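You operate a simulated robot arm through the tools that you are given. There is no shell and no other tool. Be economical: measure what you need, move in short steps, check, and stop when the job is done.

Carry out the task below with a simulated two-armed robot. There is one attempt and no reset: what you move stays moved.

## Task
Take the juice jug on the counter and put it away on the top of the juice stand. Then put the base stopper on the pink pad. Then put the large cup in the inside of the wash tub. The order counts. Set down upright: juice jug, large cup.
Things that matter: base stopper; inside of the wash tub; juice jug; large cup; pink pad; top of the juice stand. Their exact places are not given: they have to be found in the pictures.

Only the result counts: the job must be done as asked and must still hold three seconds after the hand-in. Knocking over, shifting, dropping, spilling or breaking anything else fails it. Lids that push on must go on centred and level and be pressed home; caps that screw on are set level and turned clockwise until they are tight.

## Robot
Two 6-joint arms with two-finger parallel grippers on one trunk, on a base that drives. Base frame: it is fixed to the floor where the robot stands at the start and does not move with it; the origin is under the middle of the robot, x ahead of it, y to its left, z up; the surface under the hand at the start is at about z = 800. Units: mm, rad, N and s.
The left shoulder is at the start at [60, 187, 950], the right one opposite. With the tool pointing down near the work surface each hand reaches from about 280 to 620 mm from the robot's upright axis, wherever it stands, measured 20 degrees to its own side. Places, roughly: inside of the wash tub [800, -1800, 800]; large cup [-1000, -1750, 750]; top of the juice stand [0, -2000, 800]. Payload 1.57 kg a hand.
The TCP of each hand is the grasp point between the finger pads, 30 mm short of the fingertips. In the tool frame z runs along the fingers and y along their closing line. The gripper opens to 110 mm. The fingers are 24 mm wide and 12 mm thick; the gripper's body (48 by 112 mm) begins 78 mm behind the TCP.
Orientation is that of the tool frame in the base frame, as a unit quaternion [w, x, y, z]. With the fingers straight down and closing along the base's y, the tool's x points along the base's -x, its y along +y and its z along -z.

## Interface
- The arms move only by the tool servo_tool. It takes "left_commands", "right_commands" or both (then of equal length, played together; a hand with none holds still); each is a list of rows, each a list of 2 entries, a list of its own where there are three numbers: the shift along the tool's x, y, z in mm, then the turn, a rotation vector about the tool's x, y, z in rad. In form: [[[x, y, z], [rx, ry, rz]], ...]. A call has 1 to 20 rows; each row is the pose to reach, as a shift and turn from the pose commanded when the call began, along the tool's axes at that moment. "left_gripper" and "right_gripper" are, for a hand that has rows, the opening, from 0 (shut) to 1 (fully open), set as the call begins (left out, the last holds). Each row takes 0.2 s and may step no farther than 50 mm and 0.15 rad from the row before; otherwise, or with a gripper value out of range, the whole call is refused. Where a pose cannot be reached the arm comes as near as it can. A force on the tool above 40 N (or 10 N above the force at the start of the call, whichever is more), or a blocked arm, ends the call early, and 0.2 s more pass. The fingers move at their own pace (about 153 mm/s each) and stop on an object; they squeeze with about 30 N. The grip force told is the motor's: it shows also when the fingers shut on nothing. Time passes only in rows, and 0.2 s behind the last, so rows that repeat a pose let the fingers close. It gives the time, the measured TCP pose, the force on the tool (base axes), the opening and the grip force at its end, in the units of the frame above (readings bear some noise), with the torque about the TCP (base axes, N m) and any sound that the robot's microphone picked up.
- Cameras (640 x 400 px; columns grow to the right, rows downward): "scene" is now at [19.7, 3.9, 1500.8]; the picture's right is [-0.01, -1.00, 0.00], its down [-0.66, 0.01, -0.76] and it looks along [0.75, -0.01, -0.66] (base axes); focal length 269 px, centre (320, 200). "left" rides on the left gripper at [70, -16, -141] in its tool frame; the picture's right is [0.23, 0.97, 0.00], its down [-0.85, 0.20, -0.48] and it looks along [-0.47, 0.11, 0.88] (tool axes); focal length 222 px, centre (320, 200). "right" rides on the right gripper at [70, 16, -141] in its tool frame; the picture's right is [-0.23, 0.97, 0.00], its down [-0.86, -0.20, -0.48] and it looks along [-0.47, -0.11, 0.88] (tool axes); focal length 222 px, centre (320, 200).
- capture(camera): a new picture of that camera. The clock stands still meanwhile.
- raise_lower(by): slides the trunk up (or, below 0, down) by that many mm; the arms and the scene camera ride with it, the base frame stays. It gives what a move gives, with no picture.
- roll_base(legs): drives the robot by 1 to 6 legs, each [ahead, left, turn to the left] in mm, mm and rad, along the robot's own axes; the way and the turn of a leg run together, so that a leg with both is an arc; at most 1500 mm and 3.142 rad a leg. The arms and the cameras ride along, it lands a little off, and it stops where it bumps. It gives what a move gives.
- pan_tilt(pan, tilt): turns the head with the scene camera to pan (to the left, within 1.501 rad either way) and tilt (down, from -0.506 to 1.204), counted from straight ahead of the robot. It gives what a move gives.
- measure_at(camera, pixels): there is no depth. For up to 12 entries [column, row, z] of the newest picture of that camera ("zoom" is the newest enlarged one), the place [x, y] in the base frame at which the ray of that pixel passes the height z, good to about 2 mm, but the place of the scene camera against the robot may be out by one fixed shift of up to 12 mm in any direction. The clock stands still meanwhile.
- close_up(camera, box): a new picture of the part [left, top, right, bottom] of that camera's present view, enlarged. The clock stands still meanwhile.
- hand_in(): hands the job in; it is judged then, once.

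Keep the steps short. Do not move on a guess: measure, check each grasp and each placing, and mend mistakes. In all there are 110 turns and 88 pictures (those below and enlarged ones count). Leave the grippers open and the arms clear of the work at the hand-in unless told otherwise, and finish with a single line.

The tools are called after "Call:" as name(argument=value, ...) on one line, values as JSON. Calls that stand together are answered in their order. servo_tool: Moves the arms, as the interface text tells. Its arguments: {"type":"object","properties":{"left_commands":{"type":"array"},"left_gripper":{"type":"number"},"right_commands":{"type":"array"},"right_gripper":{"type":"number"}},"required":[]} The other tools are called the same way: raise_lower (by) slides the trunk up or down; roll_base (legs) drives the base; pan_tilt (pan, tilt) turns the head that bears the scene camera; capture (camera) takes a picture; measure_at (camera, pixels) gives the place at which the rays of pixels pass given heights; close_up (camera, box) takes an enlarged picture of a part of a camera's view; hand_in () hands the job in.

At the start:

```text
t: 0.0
left_eef_pos: [426.7, 162.7, 1045.6]
left_tool_rot: [0.0, -0.001, 1.0, 0.0]
left_wrist_force: [-0.5, 0.9, 1.2]
left_ft_torque: [-0.01, 0.0, 0.0]
left_grip_width: 110.2
left_grip_force: 0.1
right_eef_pos: [489.2, -277.6, 1115.7]
right_tool_rot: [0.0, 0.0, 1.0, 0.0]
right_wrist_force: [0.6, 0.4, 0.4]
right_ft_torque: [0.0, 0.01, -0.01]
right_grip_width: 110.1
right_grip_force: 0.0
trunk travel left (down, up): [-578.0, 412.0]
robot x, y, heading: [-2.3, 1.9, -0.003]
head pan, tilt: [-0.012, 0.716]
```

scene: 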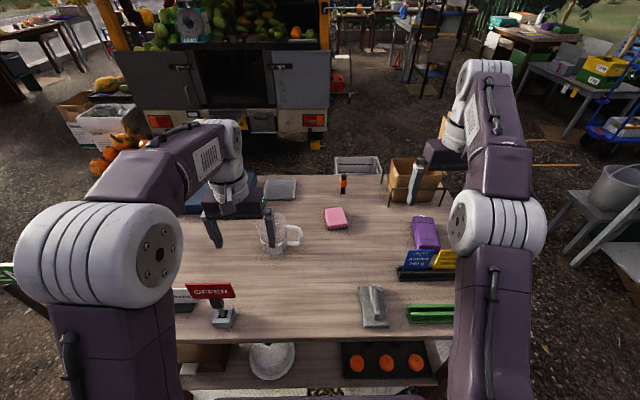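
right: 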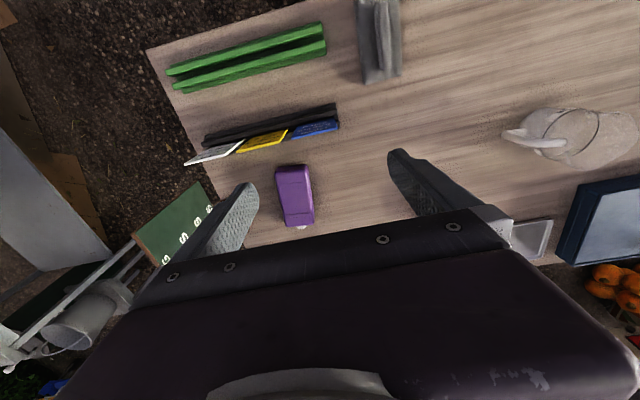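
left: 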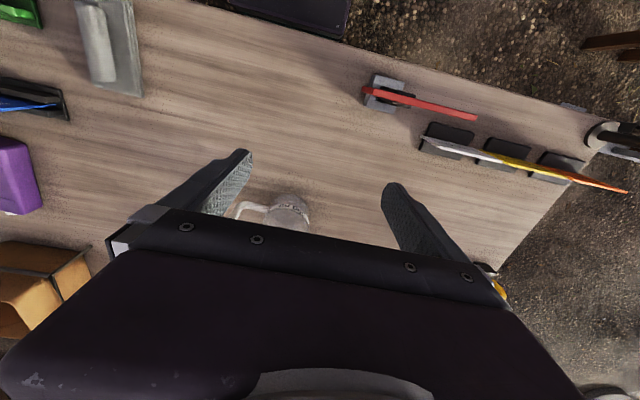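

I see a glass jug near (273,232), a pink thing at (335,218) and an orange/black thing at (343,183). I'll enlarge these before anything else.

Call:
close_up(camera="scene", box=[180, 140, 480, 330])

Call:
close_up(camera="scene", box=[220, 160, 370, 255])

```text
2.11 times, centred on (330, 235) of scene
```

zoom: 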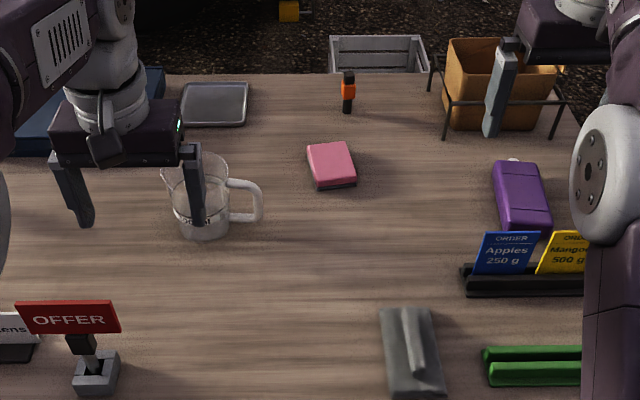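

```text
4.21 times, centred on (295, 208) of scene
```

zoom: 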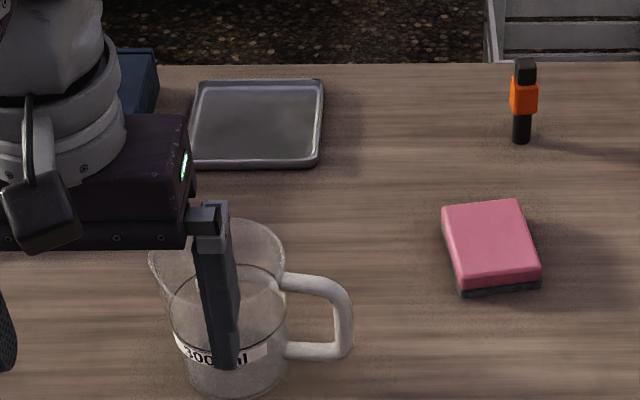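

The jug here is a measuring jug, and nothing is labelled yet. I'll pan the head around to survey the other stations.

Call:
pan_tilt(pan=-1.45, tilt=0.45)

Call:
capture(camera="scene")

Call:
pan_tilt(pan=1.45, tilt=0.45)

Call:
capture(camera="scene")

```text
t: 1.6
left_eef_pos: [427.7, 161.9, 1043.8]
left_tool_rot: [0.0, -0.001, 1.0, 0.0]
left_wrist_force: [0.4, 0.4, -0.2]
left_ft_torque: [-0.02, -0.03, -0.04]
left_grip_width: 109.9
left_grip_force: 0.0
right_eef_pos: [489.3, -277.4, 1116.0]
right_tool_rot: [0.0, 0.0, 1.0, -0.001]
right_wrist_force: [-0.3, -0.3, 0.1]
right_ft_torque: [0.0, -0.02, 0.05]
right_grip_width: 110.2
right_grip_force: 0.0
trunk travel left (down, up): [-578.0, 412.0]
robot x, y, heading: [-0.5, 1.2, 0.002]
head pan, tilt: [-1.45, 0.45]
```

```text
82 pictures are left
```

scene: 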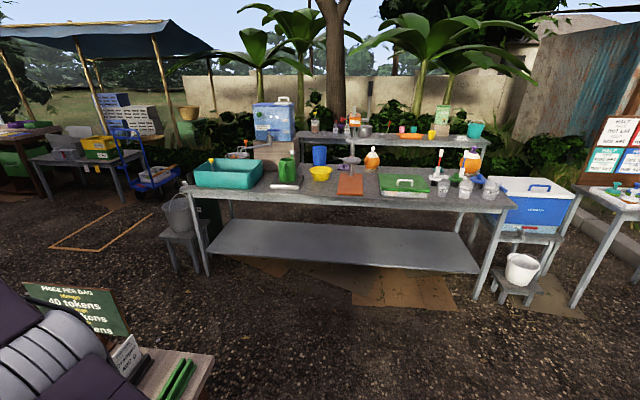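

```text
t: 4.1
left_eef_pos: [427.4, 162.9, 1044.5]
left_tool_rot: [0.0, 0.0, 1.0, 0.0]
left_wrist_force: [0.5, 1.1, -0.2]
left_ft_torque: [0.0, -0.02, 0.0]
left_grip_width: 110.0
left_grip_force: 0.1
right_eef_pos: [488.0, -278.9, 1115.1]
right_tool_rot: [-0.001, 0.0, 1.0, 0.0]
right_wrist_force: [0.2, -0.8, -0.4]
right_ft_torque: [0.02, 0.04, -0.03]
right_grip_width: 110.0
right_grip_force: 0.1
trunk travel left (down, up): [-578.0, 412.0]
robot x, y, heading: [-0.3, 1.5, -0.005]
head pan, tilt: [1.45, 0.45]
```

```text
81 pictures are left
```

scene: 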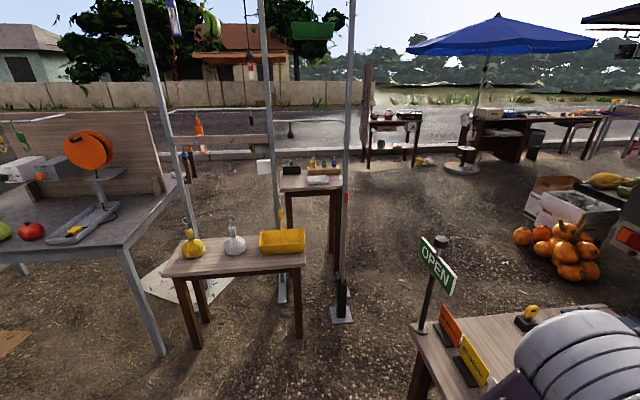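

The juice station is on the right, with a teal tub, jugs and an orange board. I'll look closer at it.

Call:
pan_tilt(pan=-1.5, tilt=0.4)

Call:
close_up(camera="scene", box=[170, 80, 370, 205])

Call:
close_up(camera="scene", box=[340, 80, 540, 205])

```text
t: 6.7
left_eef_pos: [427.2, 162.7, 1044.9]
left_tool_rot: [-0.001, -0.001, 1.0, -0.001]
left_wrist_force: [-0.3, 0.2, -0.3]
left_ft_torque: [0.03, 0.0, -0.01]
left_grip_width: 110.0
left_grip_force: 0.0
right_eef_pos: [488.3, -277.2, 1115.8]
right_tool_rot: [0.0, 0.0, 1.0, -0.001]
right_wrist_force: [0.0, 0.0, 0.2]
right_ft_torque: [-0.03, 0.02, 0.01]
right_grip_width: 110.3
right_grip_force: 0.0
trunk travel left (down, up): [-578.0, 412.0]
robot x, y, heading: [0.8, -2.0, -0.003]
head pan, tilt: [-1.499, 0.4]
```

```text
3.20 times, centred on (270, 142) of scene
```

zoom: 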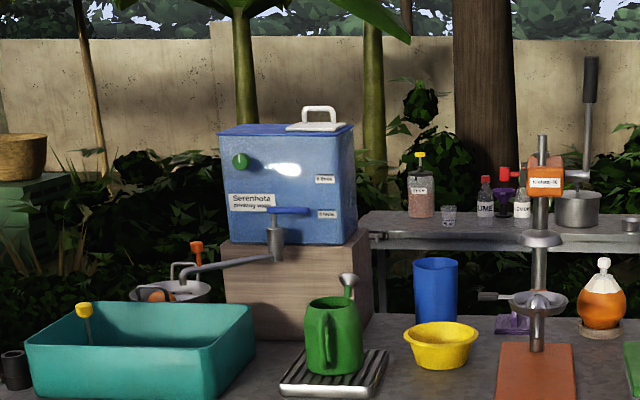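

```text
3.20 times, centred on (440, 142) of scene
```

zoom: 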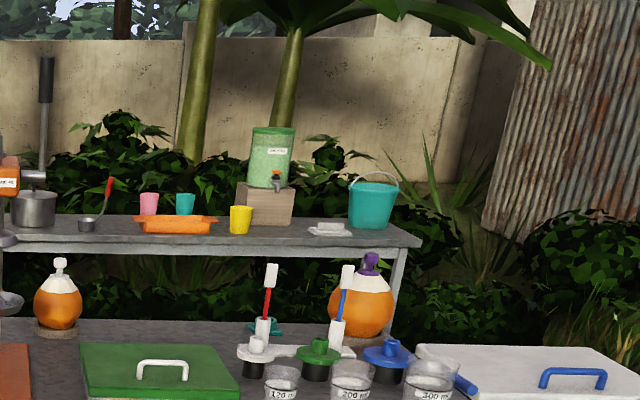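

Places are given roughly only for tub, large cup and stand top, so jug, stopper and pad are probably at this first table. I'll look at it in more detail.

Call:
pan_tilt(pan=0, tilt=0.9)

Call:
close_up(camera="scene", box=[160, 220, 480, 400])

Call:
close_up(camera="scene", box=[310, 90, 430, 165])

Call:
capture(camera="scene")

```text
t: 8.3
left_eef_pos: [427.2, 162.8, 1044.3]
left_tool_rot: [0.001, 0.0, 1.0, 0.0]
left_wrist_force: [-0.4, -0.8, 0.3]
left_ft_torque: [-0.01, 0.0, 0.04]
left_grip_width: 110.0
left_grip_force: 0.0
right_eef_pos: [487.8, -276.9, 1115.9]
right_tool_rot: [0.0, 0.0, 1.0, 0.0]
right_wrist_force: [0.5, -0.8, 0.2]
right_ft_torque: [0.0, 0.0, 0.0]
right_grip_width: 110.1
right_grip_force: 0.0
trunk travel left (down, up): [-578.0, 412.0]
robot x, y, heading: [-0.6, 1.6, 0.005]
head pan, tilt: [0.0, 0.901]
```

```text
2.00 times, centred on (320, 310) of scene
```

zoom: 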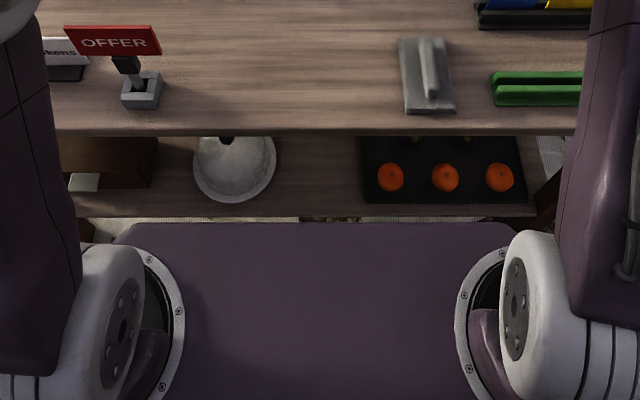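

```text
5.33 times, centred on (370, 128) of scene
```

zoom: 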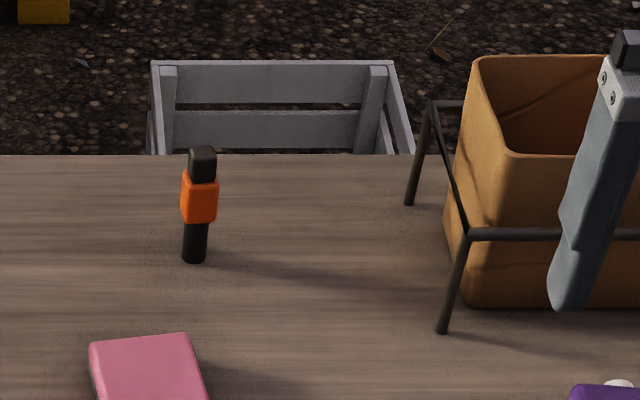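

```text
76 pictures are left
```

scene: 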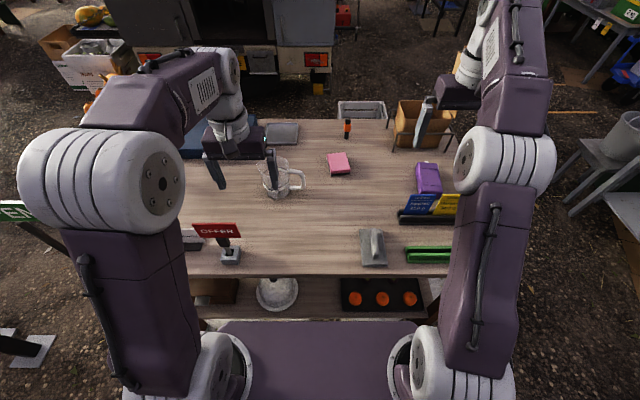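

I still want to see the juice station up close before deciding which piece is which. I'll back off from this table, turn right and approach partway.

Call:
roll_base(legs=[[-300, 0, 0], [0, 0, -1.57], [650, 0, 0]])

Call:
pan_tilt(pan=0, tilt=0.6)

Call:
capture(camera="scene")

```text
t: 17.4
left_eef_pos: [-132.2, -1080.8, 1044.1]
left_tool_rot: [0.001, 0.704, 0.71, 0.0]
left_wrist_force: [0.3, 0.3, 0.9]
left_ft_torque: [0.01, -0.01, 0.01]
left_grip_width: 109.7
left_grip_force: 0.1
right_eef_pos: [-575.3, -1145.1, 1115.1]
right_tool_rot: [0.0, 0.704, 0.71, -0.001]
right_wrist_force: [0.8, 0.2, -0.1]
right_ft_torque: [0.03, 0.03, -0.02]
right_grip_width: 109.9
right_grip_force: 0.0
trunk travel left (down, up): [-578.0, 412.0]
robot x, y, heading: [-297.8, -656.0, -1.558]
head pan, tilt: [0.0, 0.901]
```

```text
t: 18.2
left_eef_pos: [-134.3, -1079.7, 1044.2]
left_tool_rot: [-0.001, 0.704, 0.71, 0.0]
left_wrist_force: [0.7, 0.1, 0.3]
left_ft_torque: [0.0, -0.02, 0.02]
left_grip_width: 109.6
left_grip_force: 0.1
right_eef_pos: [-573.6, -1145.2, 1115.9]
right_tool_rot: [0.0, 0.705, 0.71, -0.001]
right_wrist_force: [0.2, 0.5, -0.3]
right_ft_torque: [-0.01, -0.03, 0.01]
right_grip_width: 109.9
right_grip_force: 0.1
trunk travel left (down, up): [-578.0, 412.0]
robot x, y, heading: [-300.3, -653.4, -1.567]
head pan, tilt: [0.0, 0.6]
```

```text
75 pictures are left
```

scene: 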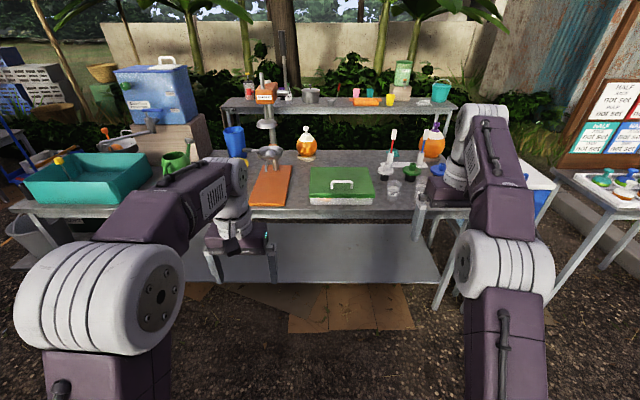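

I'll zoom in on parts of this bench and pan right towards the large cup's place.

Call:
close_up(camera="scene", box=[220, 75, 380, 215])

Call:
close_up(camera="scene", box=[340, 60, 480, 210])

Call:
pan_tilt(pan=-0.7, tilt=0.55)

Call:
capture(camera="scene")

```text
2.86 times, centred on (300, 145) of scene
```

zoom: 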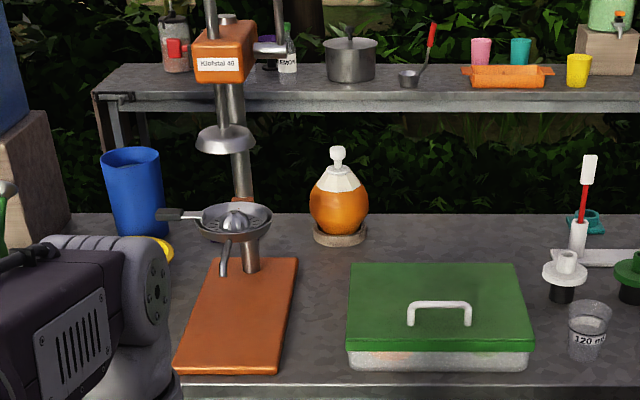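

```text
2.67 times, centred on (410, 135) of scene
```

zoom: 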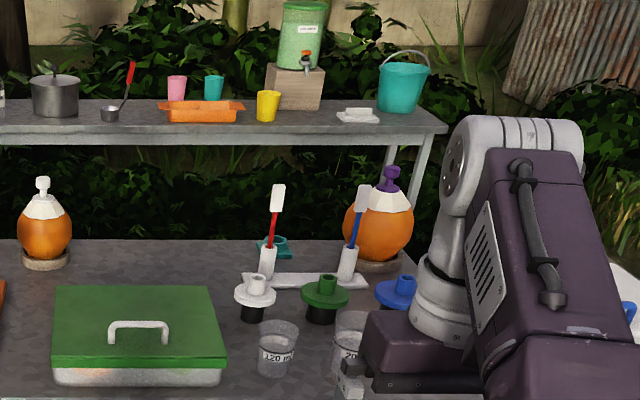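

```text
t: 19.2
left_eef_pos: [-134.1, -1079.1, 1044.9]
left_tool_rot: [0.0, 0.705, 0.709, 0.0]
left_wrist_force: [0.7, 0.7, 0.6]
left_ft_torque: [0.01, 0.01, 0.02]
left_grip_width: 109.7
left_grip_force: 0.1
right_eef_pos: [-575.5, -1144.7, 1115.4]
right_tool_rot: [0.0, 0.704, 0.71, 0.0]
right_wrist_force: [0.0, 0.6, 0.6]
right_ft_torque: [-0.02, -0.02, 0.01]
right_grip_width: 109.9
right_grip_force: 0.0
trunk travel left (down, up): [-578.0, 412.0]
robot x, y, heading: [-297.4, -656.0, -1.559]
head pan, tilt: [-0.7, 0.55]
```

```text
72 pictures are left
```

scene: 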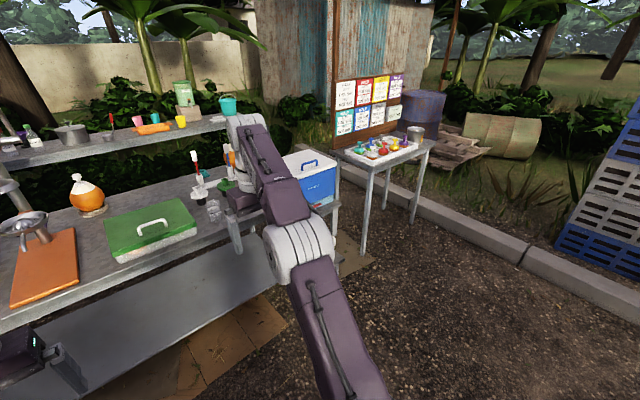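

I'll zoom in on the right table with posters and on the cups.

Call:
close_up(camera="scene", box=[320, 70, 450, 180])

Call:
close_up(camera="scene", box=[170, 130, 340, 240])

```text
3.64 times, centred on (385, 125) of scene
```

zoom: 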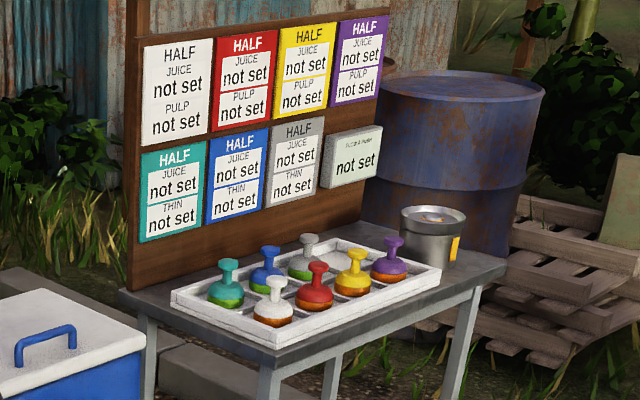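

```text
3.64 times, centred on (255, 185) of scene
```

zoom: 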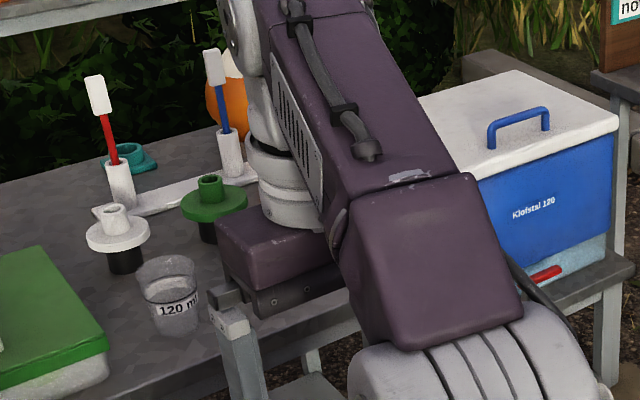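

I'll re-measure the key locations from a forward view: tub, cork ring, press base, and the cups.

Call:
measure_at(camera="scene", pixels=[[93, 213, 800], [45, 245, 800], [215, 215, 800], [320, 190, 800], [385, 155, 800]])

Call:
pan_tilt(pan=0.55, tilt=0.5)

Call:
capture(camera="scene")

```text
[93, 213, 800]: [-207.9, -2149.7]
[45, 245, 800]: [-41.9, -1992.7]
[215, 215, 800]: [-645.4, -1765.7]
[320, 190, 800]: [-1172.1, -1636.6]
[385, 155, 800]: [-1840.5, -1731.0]
```

```text
t: 20.7
left_eef_pos: [-132.7, -1081.1, 1045.4]
left_tool_rot: [0.0, 0.705, 0.709, -0.001]
left_wrist_force: [-0.2, -0.1, 0.2]
left_ft_torque: [0.02, -0.01, -0.01]
left_grip_width: 110.0
left_grip_force: 0.1
right_eef_pos: [-574.4, -1145.3, 1115.4]
right_tool_rot: [0.0, 0.705, 0.709, 0.0]
right_wrist_force: [0.2, 0.0, -0.1]
right_ft_torque: [-0.04, -0.01, -0.05]
right_grip_width: 109.9
right_grip_force: 0.1
trunk travel left (down, up): [-578.0, 412.0]
robot x, y, heading: [-300.9, -654.0, -1.56]
head pan, tilt: [0.55, 0.499]
```

```text
69 pictures are left
```

scene: 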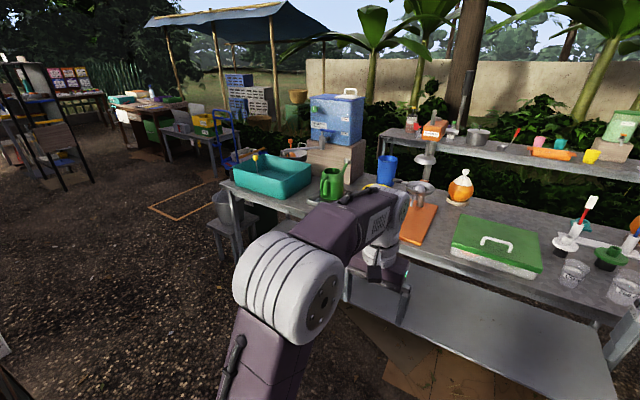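

I'll zoom on the press/stand area and the tub from here.

Call:
close_up(camera="scene", box=[220, 80, 480, 250])

Call:
close_up(camera="scene", box=[440, 110, 640, 330])

Call:
measure_at(camera="scene", pixels=[[275, 180, 820], [420, 220, 800], [458, 200, 800], [625, 300, 800], [340, 205, 800], [420, 190, 900]])

```text
2.35 times, centred on (350, 165) of scene
```

zoom: 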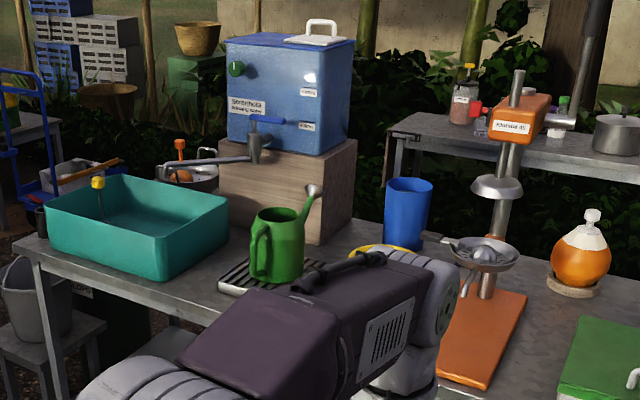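

```text
1.82 times, centred on (540, 220) of scene
```

zoom: 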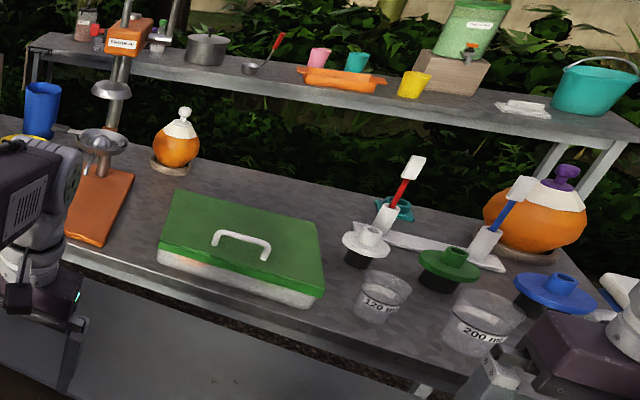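

```text
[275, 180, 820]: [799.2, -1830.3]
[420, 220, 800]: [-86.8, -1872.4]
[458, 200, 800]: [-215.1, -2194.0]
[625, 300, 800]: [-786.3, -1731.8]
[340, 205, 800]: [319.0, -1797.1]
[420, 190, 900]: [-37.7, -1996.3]
```

The tub matches (800,-1830), and the cups run 120/200/300 towards -x. The juice stand is still unclear, so I'll raise the trunk and drive closer to look down on the bench.

Call:
raise_lower(by=300)

Call:
roll_base(legs=[[400, 100, 0]])

Call:
pan_tilt(pan=0.1, tilt=0.75)

Call:
capture(camera="scene")

```text
t: 23.7
left_eef_pos: [-133.9, -1081.2, 1345.2]
left_tool_rot: [0.0, 0.704, 0.71, 0.0]
left_wrist_force: [0.2, 0.1, 0.0]
left_ft_torque: [-0.02, 0.0, 0.0]
left_grip_width: 109.9
left_grip_force: 0.1
right_eef_pos: [-573.5, -1145.7, 1416.2]
right_tool_rot: [0.0, 0.704, 0.71, 0.0]
right_wrist_force: [-0.2, 0.0, -0.5]
right_ft_torque: [-0.02, -0.01, -0.01]
right_grip_width: 110.3
right_grip_force: 0.0
trunk travel left (down, up): [-878.0, 112.0]
robot x, y, heading: [-296.1, -654.0, -1.565]
head pan, tilt: [0.55, 0.499]
```

```text
t: 26.2
left_eef_pos: [-32.6, -1478.7, 1345.6]
left_tool_rot: [0.0, 0.705, 0.71, -0.001]
left_wrist_force: [0.3, -0.1, -0.6]
left_ft_torque: [-0.05, -0.01, -0.01]
left_grip_width: 109.9
left_grip_force: 0.0
right_eef_pos: [-472.1, -1544.4, 1416.8]
right_tool_rot: [0.0, 0.705, 0.71, -0.001]
right_wrist_force: [-1.0, 0.0, -0.5]
right_ft_torque: [-0.02, 0.0, -0.01]
right_grip_width: 110.0
right_grip_force: 0.1
trunk travel left (down, up): [-878.0, 112.0]
robot x, y, heading: [-196.3, -1052.3, -1.558]
head pan, tilt: [0.55, 0.499]
```

```text
t: 27.1
left_eef_pos: [-31.2, -1482.7, 1344.5]
left_tool_rot: [0.001, 0.704, 0.71, 0.0]
left_wrist_force: [1.1, 0.3, 0.4]
left_ft_torque: [0.0, -0.02, -0.01]
left_grip_width: 110.1
left_grip_force: 0.0
right_eef_pos: [-471.6, -1546.6, 1415.5]
right_tool_rot: [0.001, 0.705, 0.709, 0.001]
right_wrist_force: [0.7, -0.3, 0.7]
right_ft_torque: [-0.01, 0.0, -0.01]
right_grip_width: 110.0
right_grip_force: 0.0
trunk travel left (down, up): [-878.0, 112.0]
robot x, y, heading: [-198.7, -1054.6, -1.563]
head pan, tilt: [0.099, 0.75]
```

```text
66 pictures are left
```

scene: 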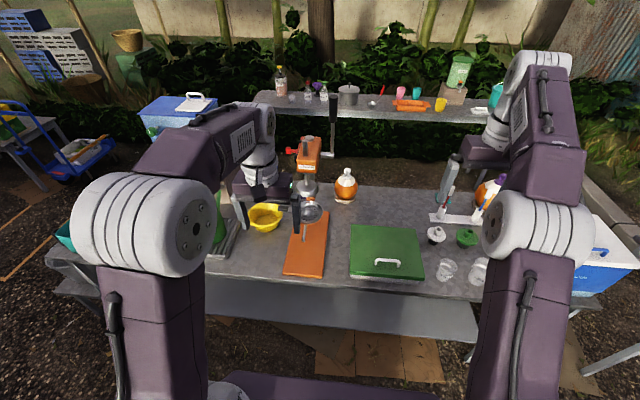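

The wrist cameras look down on the bench from here; I'll take both.

Call:
capture(camera="left")

Call:
close_up(camera="scene", box=[240, 130, 440, 290])

Call:
capture(camera="right")

```text
65 pictures are left
```

left: 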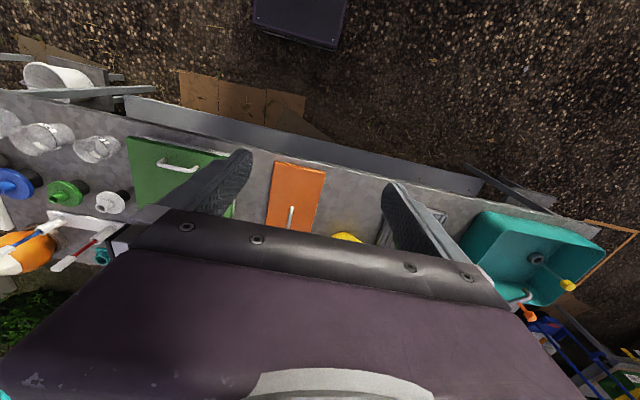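

```text
2.50 times, centred on (340, 210) of scene
```

zoom: 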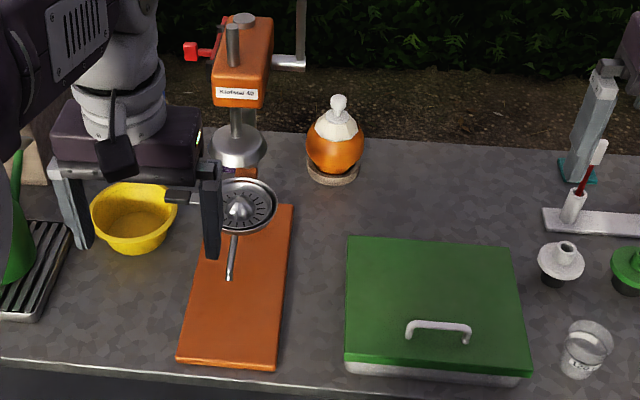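

```text
63 pictures are left
```

right: 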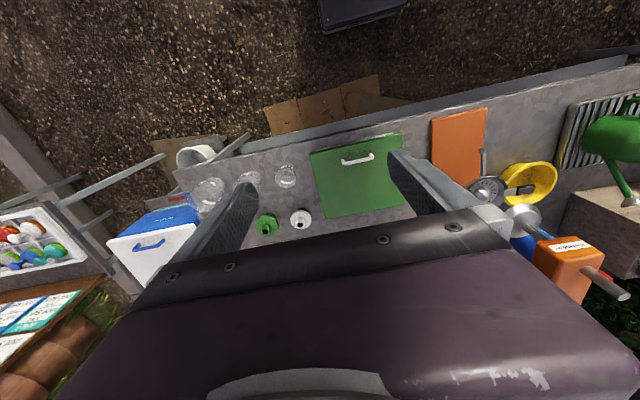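

I'll measure the orange base outline and nearby items to compare with the given rough stand location.

Call:
measure_at(camera="zoom", pixels=[[180, 362, 800], [275, 370, 800], [292, 206, 800], [215, 206, 800], [236, 172, 800], [332, 178, 800], [582, 370, 780], [575, 180, 800]])

Call:
pan_tilt(pan=0.3, tilt=0.6)

Call:
servo_tool(left_commands=[[[40, 0, -40], [0, 0, 0]], [[80, 20, -40], [0, 0, 0]], [[120, 50, -40], [0, 0, 0]], [[130, 90, -40], [0, 0, 0]]])

Call:
capture(camera="scene")

```text
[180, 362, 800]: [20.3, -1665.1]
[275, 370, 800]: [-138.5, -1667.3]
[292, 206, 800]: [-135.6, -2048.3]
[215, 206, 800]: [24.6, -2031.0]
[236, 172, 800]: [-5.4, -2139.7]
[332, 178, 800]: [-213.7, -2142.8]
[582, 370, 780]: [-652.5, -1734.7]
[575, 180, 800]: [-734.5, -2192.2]
```

```text
t: 27.9
left_eef_pos: [-32.0, -1480.9, 1345.8]
left_tool_rot: [0.0, 0.704, 0.71, -0.001]
left_wrist_force: [-0.4, -0.3, -0.5]
left_ft_torque: [-0.03, 0.02, 0.03]
left_grip_width: 110.0
left_grip_force: 0.0
right_eef_pos: [-471.1, -1546.7, 1415.9]
right_tool_rot: [0.001, 0.705, 0.71, -0.001]
right_wrist_force: [0.2, -0.6, 0.1]
right_ft_torque: [0.02, 0.01, -0.01]
right_grip_width: 109.9
right_grip_force: 0.1
trunk travel left (down, up): [-878.0, 112.0]
robot x, y, heading: [-195.8, -1051.3, -1.561]
head pan, tilt: [0.3, 0.6]
```

```text
refused: row 1 steps farther than a row can; nothing moved
```

```text
62 pictures are left
```

scene: 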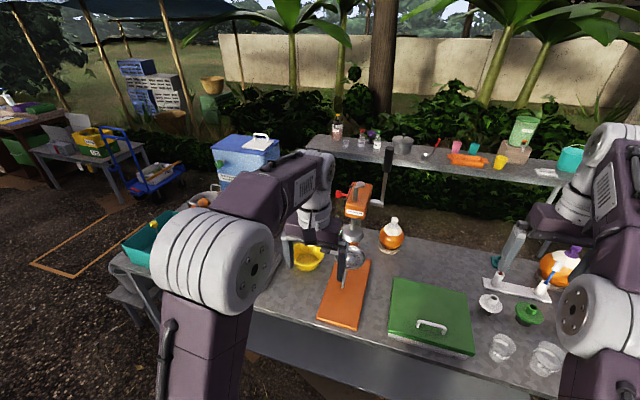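

I'll zoom on the area behind the press, where something purple showed.

Call:
close_up(camera="scene", box=[290, 180, 410, 280])

Call:
close_up(camera="scene", box=[470, 230, 590, 380])

```text
4.00 times, centred on (350, 230) of scene
```

zoom: 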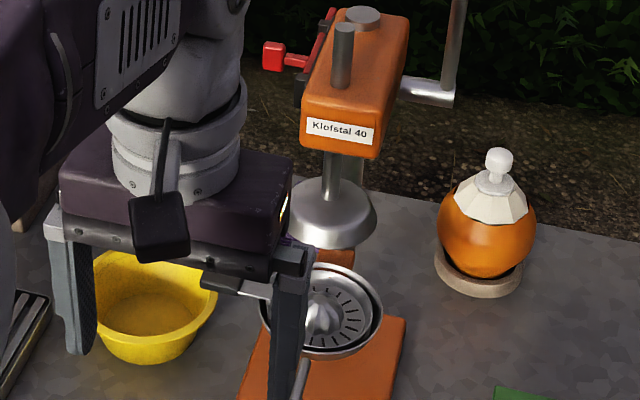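

```text
2.67 times, centred on (530, 305) of scene
```

zoom: 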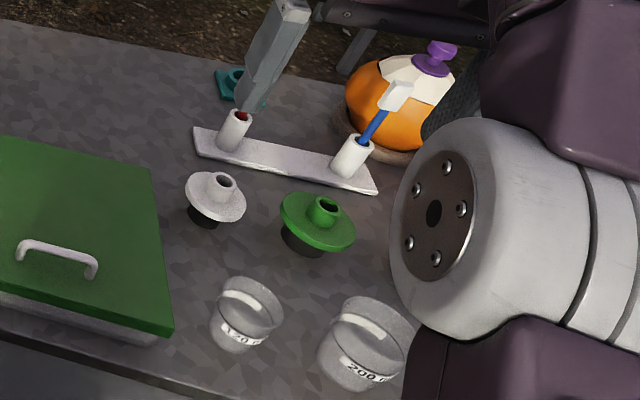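

I'll strafe left 350 mm to see behind the press and into the tub.

Call:
roll_base(legs=[[0, 380, 0]])

Call:
pan_tilt(pan=-0.05, tilt=0.7)

Call:
capture(camera="scene")

```text
t: 30.3
left_eef_pos: [343.7, -1479.1, 1344.9]
left_tool_rot: [0.001, 0.705, 0.709, 0.0]
left_wrist_force: [-0.6, -0.2, 0.4]
left_ft_torque: [0.03, -0.04, 0.01]
left_grip_width: 109.9
left_grip_force: 0.0
right_eef_pos: [-96.8, -1543.3, 1414.9]
right_tool_rot: [0.001, 0.705, 0.709, 0.001]
right_wrist_force: [-0.1, -0.4, 0.2]
right_ft_torque: [-0.02, -0.01, 0.01]
right_grip_width: 110.3
right_grip_force: 0.1
trunk travel left (down, up): [-878.0, 112.0]
robot x, y, heading: [182.7, -1054.9, -1.566]
head pan, tilt: [0.3, 0.6]
```

```text
t: 31.1
left_eef_pos: [346.5, -1478.7, 1345.0]
left_tool_rot: [0.0, 0.705, 0.709, 0.0]
left_wrist_force: [0.6, 0.2, 0.0]
left_ft_torque: [-0.04, 0.03, 0.0]
left_grip_width: 110.1
left_grip_force: 0.0
right_eef_pos: [-94.6, -1544.3, 1416.1]
right_tool_rot: [-0.001, 0.706, 0.708, -0.001]
right_wrist_force: [0.3, -0.4, -0.4]
right_ft_torque: [0.01, 0.02, 0.0]
right_grip_width: 109.8
right_grip_force: 0.0
trunk travel left (down, up): [-878.0, 112.0]
robot x, y, heading: [180.1, -1052.6, -1.56]
head pan, tilt: [-0.051, 0.7]
```

```text
59 pictures are left
```

scene: 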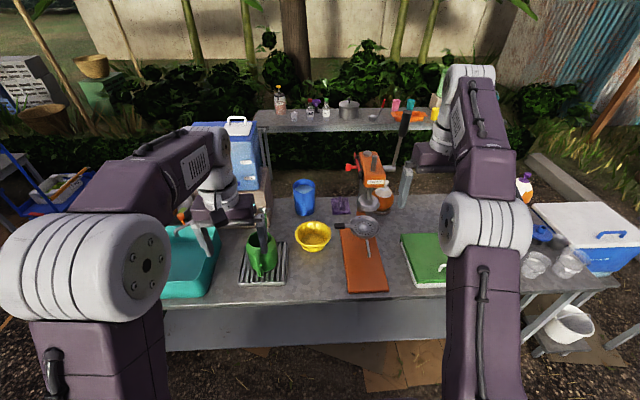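

Call:
close_up(camera="scene", box=[280, 170, 400, 300])

Call:
measure_at(camera="scene", pixels=[[342, 206, 800], [558, 280, 780], [535, 275, 780], [343, 231, 800], [350, 291, 800], [387, 287, 800]])

```text
3.08 times, centred on (340, 235) of scene
```

zoom: 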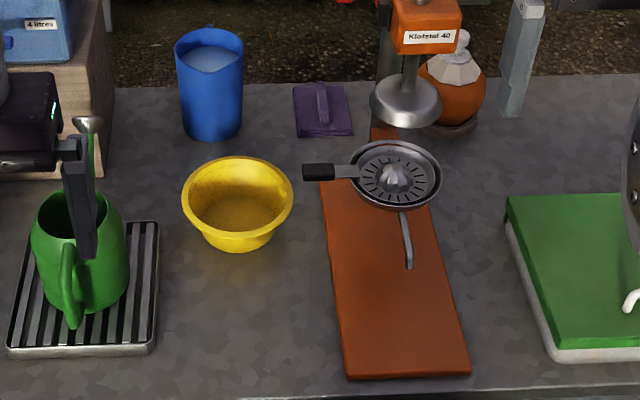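

```text
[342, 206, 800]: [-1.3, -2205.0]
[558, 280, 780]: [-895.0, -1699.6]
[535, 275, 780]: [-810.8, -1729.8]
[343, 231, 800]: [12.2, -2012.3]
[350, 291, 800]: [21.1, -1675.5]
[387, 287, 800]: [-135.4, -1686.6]
```

The purple piece is just a scraper; so the juice stand is the press's orange base under the spout. Now I return to the first table to inspect the jug, pink pad and stopper candidates.

Call:
roll_base(legs=[[-400, -480, 0], [0, 0, 1.56], [0, 650, 0], [250, 0, 0]])

Call:
pan_tilt(pan=0, tilt=0.8)

Call:
capture(camera="scene")

Call:
capture(camera="left")

```text
t: 43.0
left_eef_pos: [380.3, 151.2, 1345.9]
left_tool_rot: [0.002, 0.001, 1.0, 0.0]
left_wrist_force: [-0.8, 0.7, 0.1]
left_ft_torque: [0.0, -0.02, 0.03]
left_grip_width: 109.9
left_grip_force: 0.2
right_eef_pos: [440.9, -289.0, 1417.3]
right_tool_rot: [0.002, 0.002, 1.0, 0.0]
right_wrist_force: [0.4, 0.2, 0.7]
right_ft_torque: [0.03, -0.05, 0.03]
right_grip_width: 109.8
right_grip_force: 0.0
trunk travel left (down, up): [-878.0, 112.0]
robot x, y, heading: [-47.2, -8.9, -0.004]
head pan, tilt: [-0.051, 0.7]
```

```text
t: 43.7
left_eef_pos: [382.6, 151.0, 1346.2]
left_tool_rot: [0.001, 0.002, 1.0, 0.0]
left_wrist_force: [0.7, -0.9, -0.2]
left_ft_torque: [0.01, -0.02, 0.01]
left_grip_width: 109.8
left_grip_force: 0.1
right_eef_pos: [443.1, -289.1, 1416.1]
right_tool_rot: [0.0, 0.001, 1.0, 0.0]
right_wrist_force: [-0.3, 0.3, 0.0]
right_ft_torque: [0.02, -0.01, 0.03]
right_grip_width: 110.1
right_grip_force: 0.0
trunk travel left (down, up): [-878.0, 112.0]
robot x, y, heading: [-43.0, -7.7, -0.004]
head pan, tilt: [0.0, 0.799]
```

```text
57 pictures are left
```

scene: 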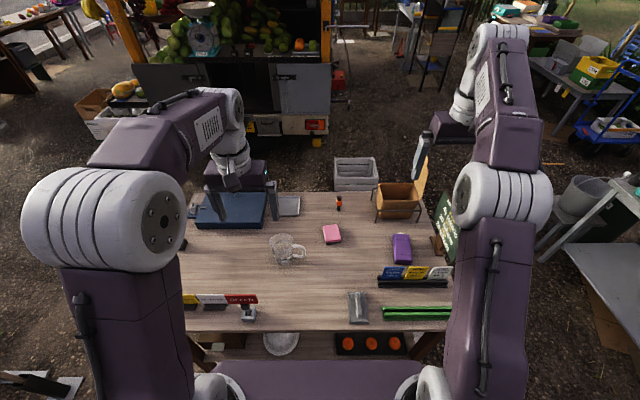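

```text
56 pictures are left
```

left: 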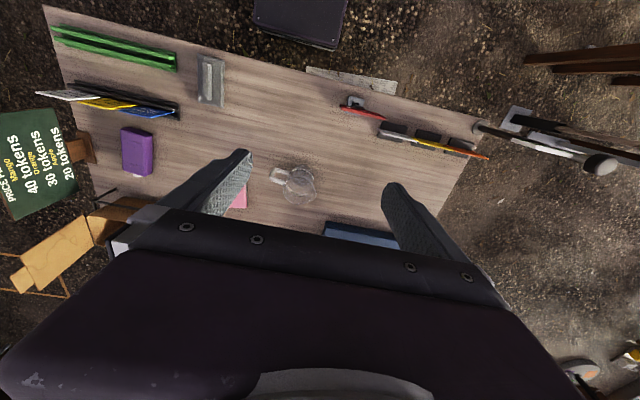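

I'll zoom on the table: the grey piece at (357,305), orange piece, jug and pad.

Call:
close_up(camera="scene", box=[260, 190, 360, 270])

Call:
close_up(camera="scene", box=[330, 230, 460, 330])

Call:
close_up(camera="scene", box=[175, 180, 300, 330])

```text
5.00 times, centred on (310, 230) of scene
```

zoom: 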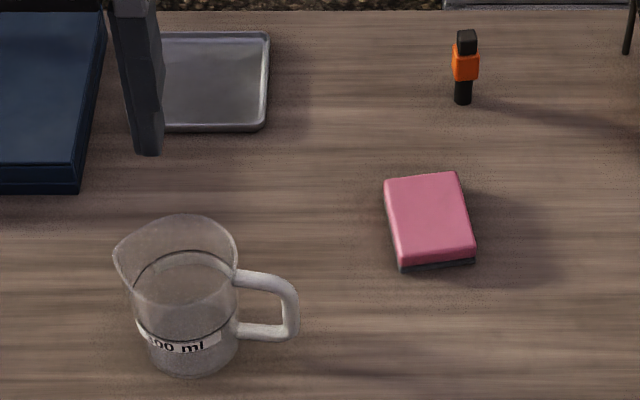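

```text
4.00 times, centred on (395, 280) of scene
```

zoom: 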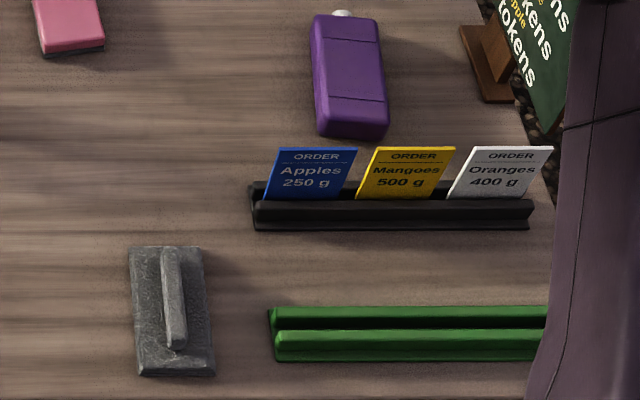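

```text
2.67 times, centred on (238, 255) of scene
```

zoom: 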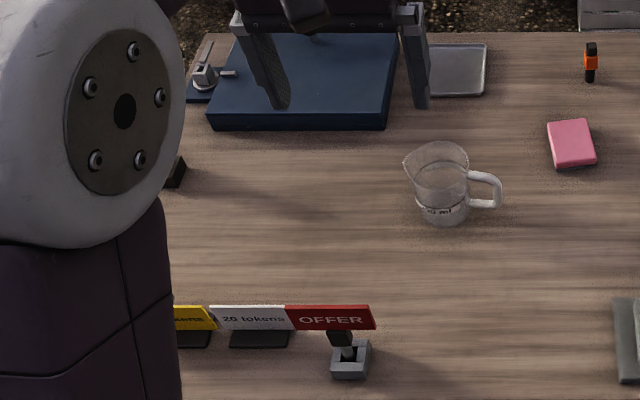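

The jug, pink pad and orange/black peg are clear. I'll check the left end of the table, hidden by my arm, for other stopper candidates.

Call:
servo_tool(left_commands=[[[0, -45, 0], [0, 0, 0]], [[0, -90, 0], [0, 0, 0]], [[0, -135, 0], [0, 0, 0]]])

Call:
pan_tilt(pan=0.7, tilt=0.75)

Call:
capture(camera="scene")

```text
t: 44.5
left_eef_pos: [383.3, 13.5, 1344.3]
left_tool_rot: [-0.001, 0.001, 1.0, 0.001]
left_wrist_force: [0.4, -0.8, 0.5]
left_ft_torque: [0.06, 0.03, 0.0]
left_grip_width: 110.1
left_grip_force: 0.1
right_eef_pos: [443.8, -290.2, 1414.7]
right_tool_rot: [0.0, 0.002, 1.0, -0.001]
right_wrist_force: [-0.3, -0.1, -1.2]
right_ft_torque: [0.04, 0.0, 0.01]
right_grip_width: 110.1
right_grip_force: 0.1
trunk travel left (down, up): [-878.0, 112.0]
robot x, y, heading: [-47.1, -10.7, -0.008]
head pan, tilt: [0.0, 0.799]
```

```text
t: 45.6
left_eef_pos: [383.4, 16.5, 1346.0]
left_tool_rot: [0.001, 0.001, 1.0, -0.001]
left_wrist_force: [-0.8, 0.2, 0.6]
left_ft_torque: [-0.04, 0.03, 0.02]
left_grip_width: 110.1
left_grip_force: 0.0
right_eef_pos: [443.0, -290.3, 1415.8]
right_tool_rot: [0.0, 0.002, 1.0, 0.0]
right_wrist_force: [0.2, 0.1, -0.1]
right_ft_torque: [-0.01, 0.0, 0.0]
right_grip_width: 110.1
right_grip_force: 0.0
trunk travel left (down, up): [-878.0, 112.0]
robot x, y, heading: [-47.2, -8.4, -0.006]
head pan, tilt: [0.7, 0.75]
```

```text
52 pictures are left
```

scene: 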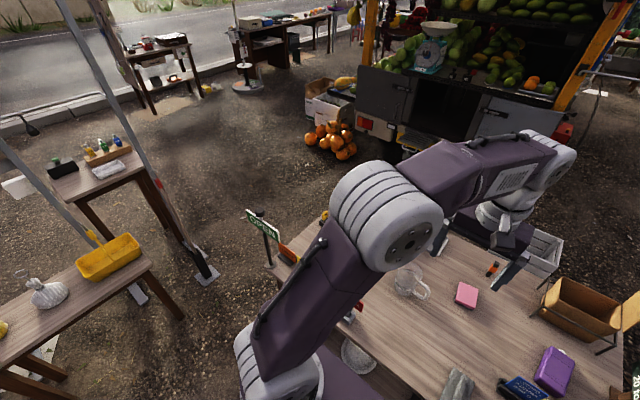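

The arm still blocks the left end. I'll move the left hand out left and use its own camera.

Call:
servo_tool(left_commands=[[[0, 45, 0], [0, 0, 0]], [[0, 90, 0], [0, 0, 0]], [[0, 135, 0], [0, 0, 0]], [[45, 150, 0], [0, 0, 0]], [[90, 160, 0], [0, 0, 0]], [[120, 195, 0], [0, 0, 0]], [[120, 240, 0], [0, 0, 0]], [[120, 280, 0], [0, 0, 0]]])

Call:
capture(camera="left")

```text
t: 47.4
left_eef_pos: [265.0, 298.6, 1345.0]
left_tool_rot: [-0.001, 0.001, 1.0, 0.0]
left_wrist_force: [-0.4, 0.5, 0.6]
left_ft_torque: [-0.04, 0.04, -0.03]
left_grip_width: 109.7
left_grip_force: 0.1
right_eef_pos: [442.9, -287.5, 1415.2]
right_tool_rot: [0.0, 0.002, 1.0, -0.001]
right_wrist_force: [0.0, 0.2, 0.1]
right_ft_torque: [0.03, -0.02, 0.0]
right_grip_width: 110.1
right_grip_force: 0.0
trunk travel left (down, up): [-878.0, 112.0]
robot x, y, heading: [-46.7, -9.6, -0.004]
head pan, tilt: [0.7, 0.75]
```

```text
51 pictures are left
```

left: 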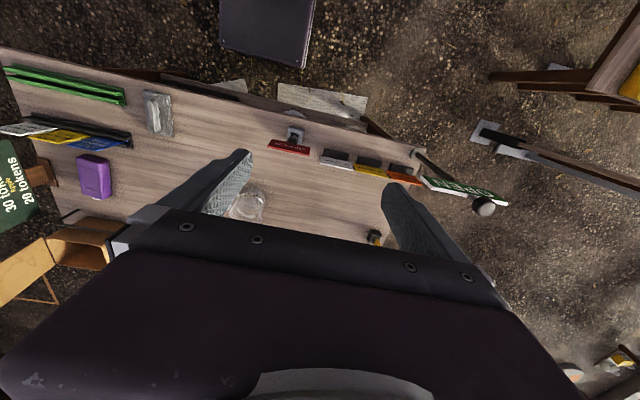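

The black/yellow piece is a tape dispenser, so the orange/black peg is the stopper. I'll lower the trunk back, look straight ahead and measure jug, pad and peg.

Call:
raise_lower(by=-300)

Call:
pan_tilt(pan=0.2, tilt=0.75)

Call:
close_up(camera="scene", box=[290, 130, 450, 270])

```text
t: 50.4
left_eef_pos: [264.5, 298.4, 1044.2]
left_tool_rot: [0.0, 0.002, 1.0, -0.001]
left_wrist_force: [0.1, 0.1, -0.1]
left_ft_torque: [-0.03, 0.02, 0.01]
left_grip_width: 110.0
left_grip_force: 0.0
right_eef_pos: [442.7, -288.9, 1116.0]
right_tool_rot: [0.0, 0.002, 1.0, 0.0]
right_wrist_force: [-0.1, -0.6, 0.6]
right_ft_torque: [0.0, 0.0, -0.01]
right_grip_width: 109.9
right_grip_force: 0.1
trunk travel left (down, up): [-578.0, 412.0]
robot x, y, heading: [-47.7, -9.9, -0.003]
head pan, tilt: [0.7, 0.75]
```

```text
t: 51.3
left_eef_pos: [263.7, 296.2, 1043.9]
left_tool_rot: [0.0, 0.002, 1.0, 0.0]
left_wrist_force: [0.7, -0.5, 0.1]
left_ft_torque: [-0.03, -0.04, 0.06]
left_grip_width: 110.1
left_grip_force: 0.0
right_eef_pos: [442.3, -290.2, 1115.6]
right_tool_rot: [0.0, 0.003, 1.0, 0.0]
right_wrist_force: [0.1, -0.1, 0.0]
right_ft_torque: [0.04, 0.0, -0.03]
right_grip_width: 110.0
right_grip_force: 0.0
trunk travel left (down, up): [-578.0, 412.0]
robot x, y, heading: [-45.4, -14.9, -0.002]
head pan, tilt: [0.201, 0.75]
```

```text
2.86 times, centred on (370, 200) of scene
```

zoom: 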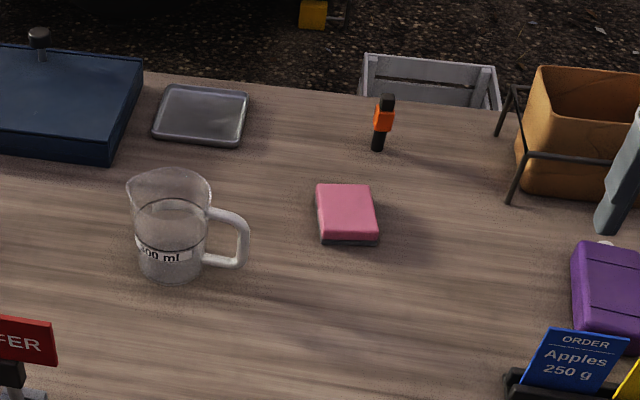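

Call:
measure_at(camera="zoom", pixels=[[172, 283, 800], [138, 266, 800], [205, 266, 800], [172, 205, 920], [172, 170, 920], [211, 188, 920], [128, 183, 920], [245, 262, 830], [377, 151, 800], [378, 97, 880], [347, 212, 830], [348, 244, 800]])

```text
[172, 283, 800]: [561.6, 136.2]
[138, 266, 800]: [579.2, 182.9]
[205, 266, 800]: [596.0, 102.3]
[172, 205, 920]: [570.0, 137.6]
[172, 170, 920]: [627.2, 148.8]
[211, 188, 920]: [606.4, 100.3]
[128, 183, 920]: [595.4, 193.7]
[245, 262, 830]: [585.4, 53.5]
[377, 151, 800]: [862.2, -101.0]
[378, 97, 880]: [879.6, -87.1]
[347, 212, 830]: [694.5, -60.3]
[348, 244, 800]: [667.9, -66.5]
```

The jug stands at about (600,143), about 85 wide with its rim at about 920 and handle towards -y. I'll roll back to the start spot (about +45 mm), then bring the left hand above it, turned 90° so the fingers close along x.

Call:
roll_base(legs=[[45, 10, 0]])

Call:
servo_tool(left_commands=[[[-26, -15, 2], [0, 0, 0.143]], [[-52, -30, 4], [0, 0, 0.286]], [[-78, -45, 6], [0, 0, 0.429]], [[-104, -60, 8], [0, 0, 0.571]], [[-130, -75, 10], [0, 0, 0.714]], [[-156, -90, 12], [0, 0, 0.857]], [[-182, -105, 14], [0, 0, 1.0]], [[-208, -120, 16], [0, 0, 1.143]], [[-234, -135, 18], [0, 0, 1.286]], [[-260, -150, 20], [0, 0, 1.429]], [[-285, -164, 20], [0, 0, 1.571]], [[-285, -164, 20], [0, 0, 1.571]]], left_gripper=1)

Call:
capture(camera="left")

```text
t: 52.2
left_eef_pos: [309.2, 307.0, 1044.9]
left_tool_rot: [0.001, 0.002, 1.0, 0.001]
left_wrist_force: [-0.3, -0.1, 0.5]
left_ft_torque: [0.01, 0.03, -0.03]
left_grip_width: 109.9
left_grip_force: 0.0
right_eef_pos: [486.0, -279.7, 1114.7]
right_tool_rot: [0.001, 0.002, 1.0, 0.0]
right_wrist_force: [0.3, 0.1, 0.1]
right_ft_torque: [-0.02, -0.04, -0.03]
right_grip_width: 110.3
right_grip_force: 0.1
trunk travel left (down, up): [-578.0, 412.0]
robot x, y, heading: [0.6, -0.5, -0.004]
head pan, tilt: [0.201, 0.75]
```

```text
t: 54.8
left_eef_pos: [559.9, 144.0, 1013.4]
left_tool_rot: [0.001, 0.709, 0.705, 0.001]
left_wrist_force: [0.9, 0.1, 0.7]
left_ft_torque: [0.0, 0.02, 0.04]
left_grip_width: 109.9
left_grip_force: 0.1
left hand out of reach, approached as far as the arm can: row 10, 11, 12
right_eef_pos: [487.0, -278.8, 1116.3]
right_tool_rot: [0.001, 0.002, 1.0, 0.0]
right_wrist_force: [0.4, -0.3, 0.1]
right_ft_torque: [-0.03, -0.02, 0.0]
right_grip_width: 109.8
right_grip_force: 0.0
trunk travel left (down, up): [-578.0, 412.0]
robot x, y, heading: [3.3, -0.7, -0.005]
head pan, tilt: [0.201, 0.75]
```

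```text
49 pictures are left
```

left: 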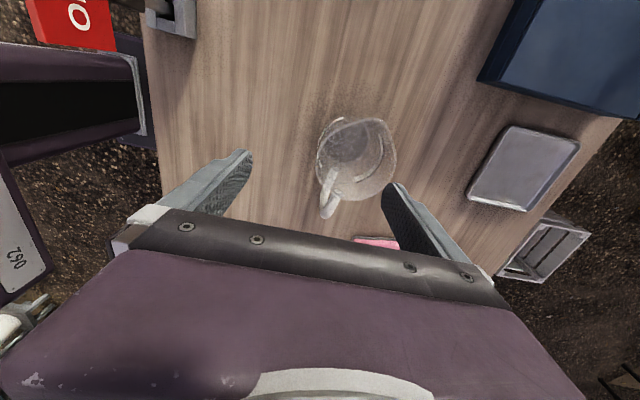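

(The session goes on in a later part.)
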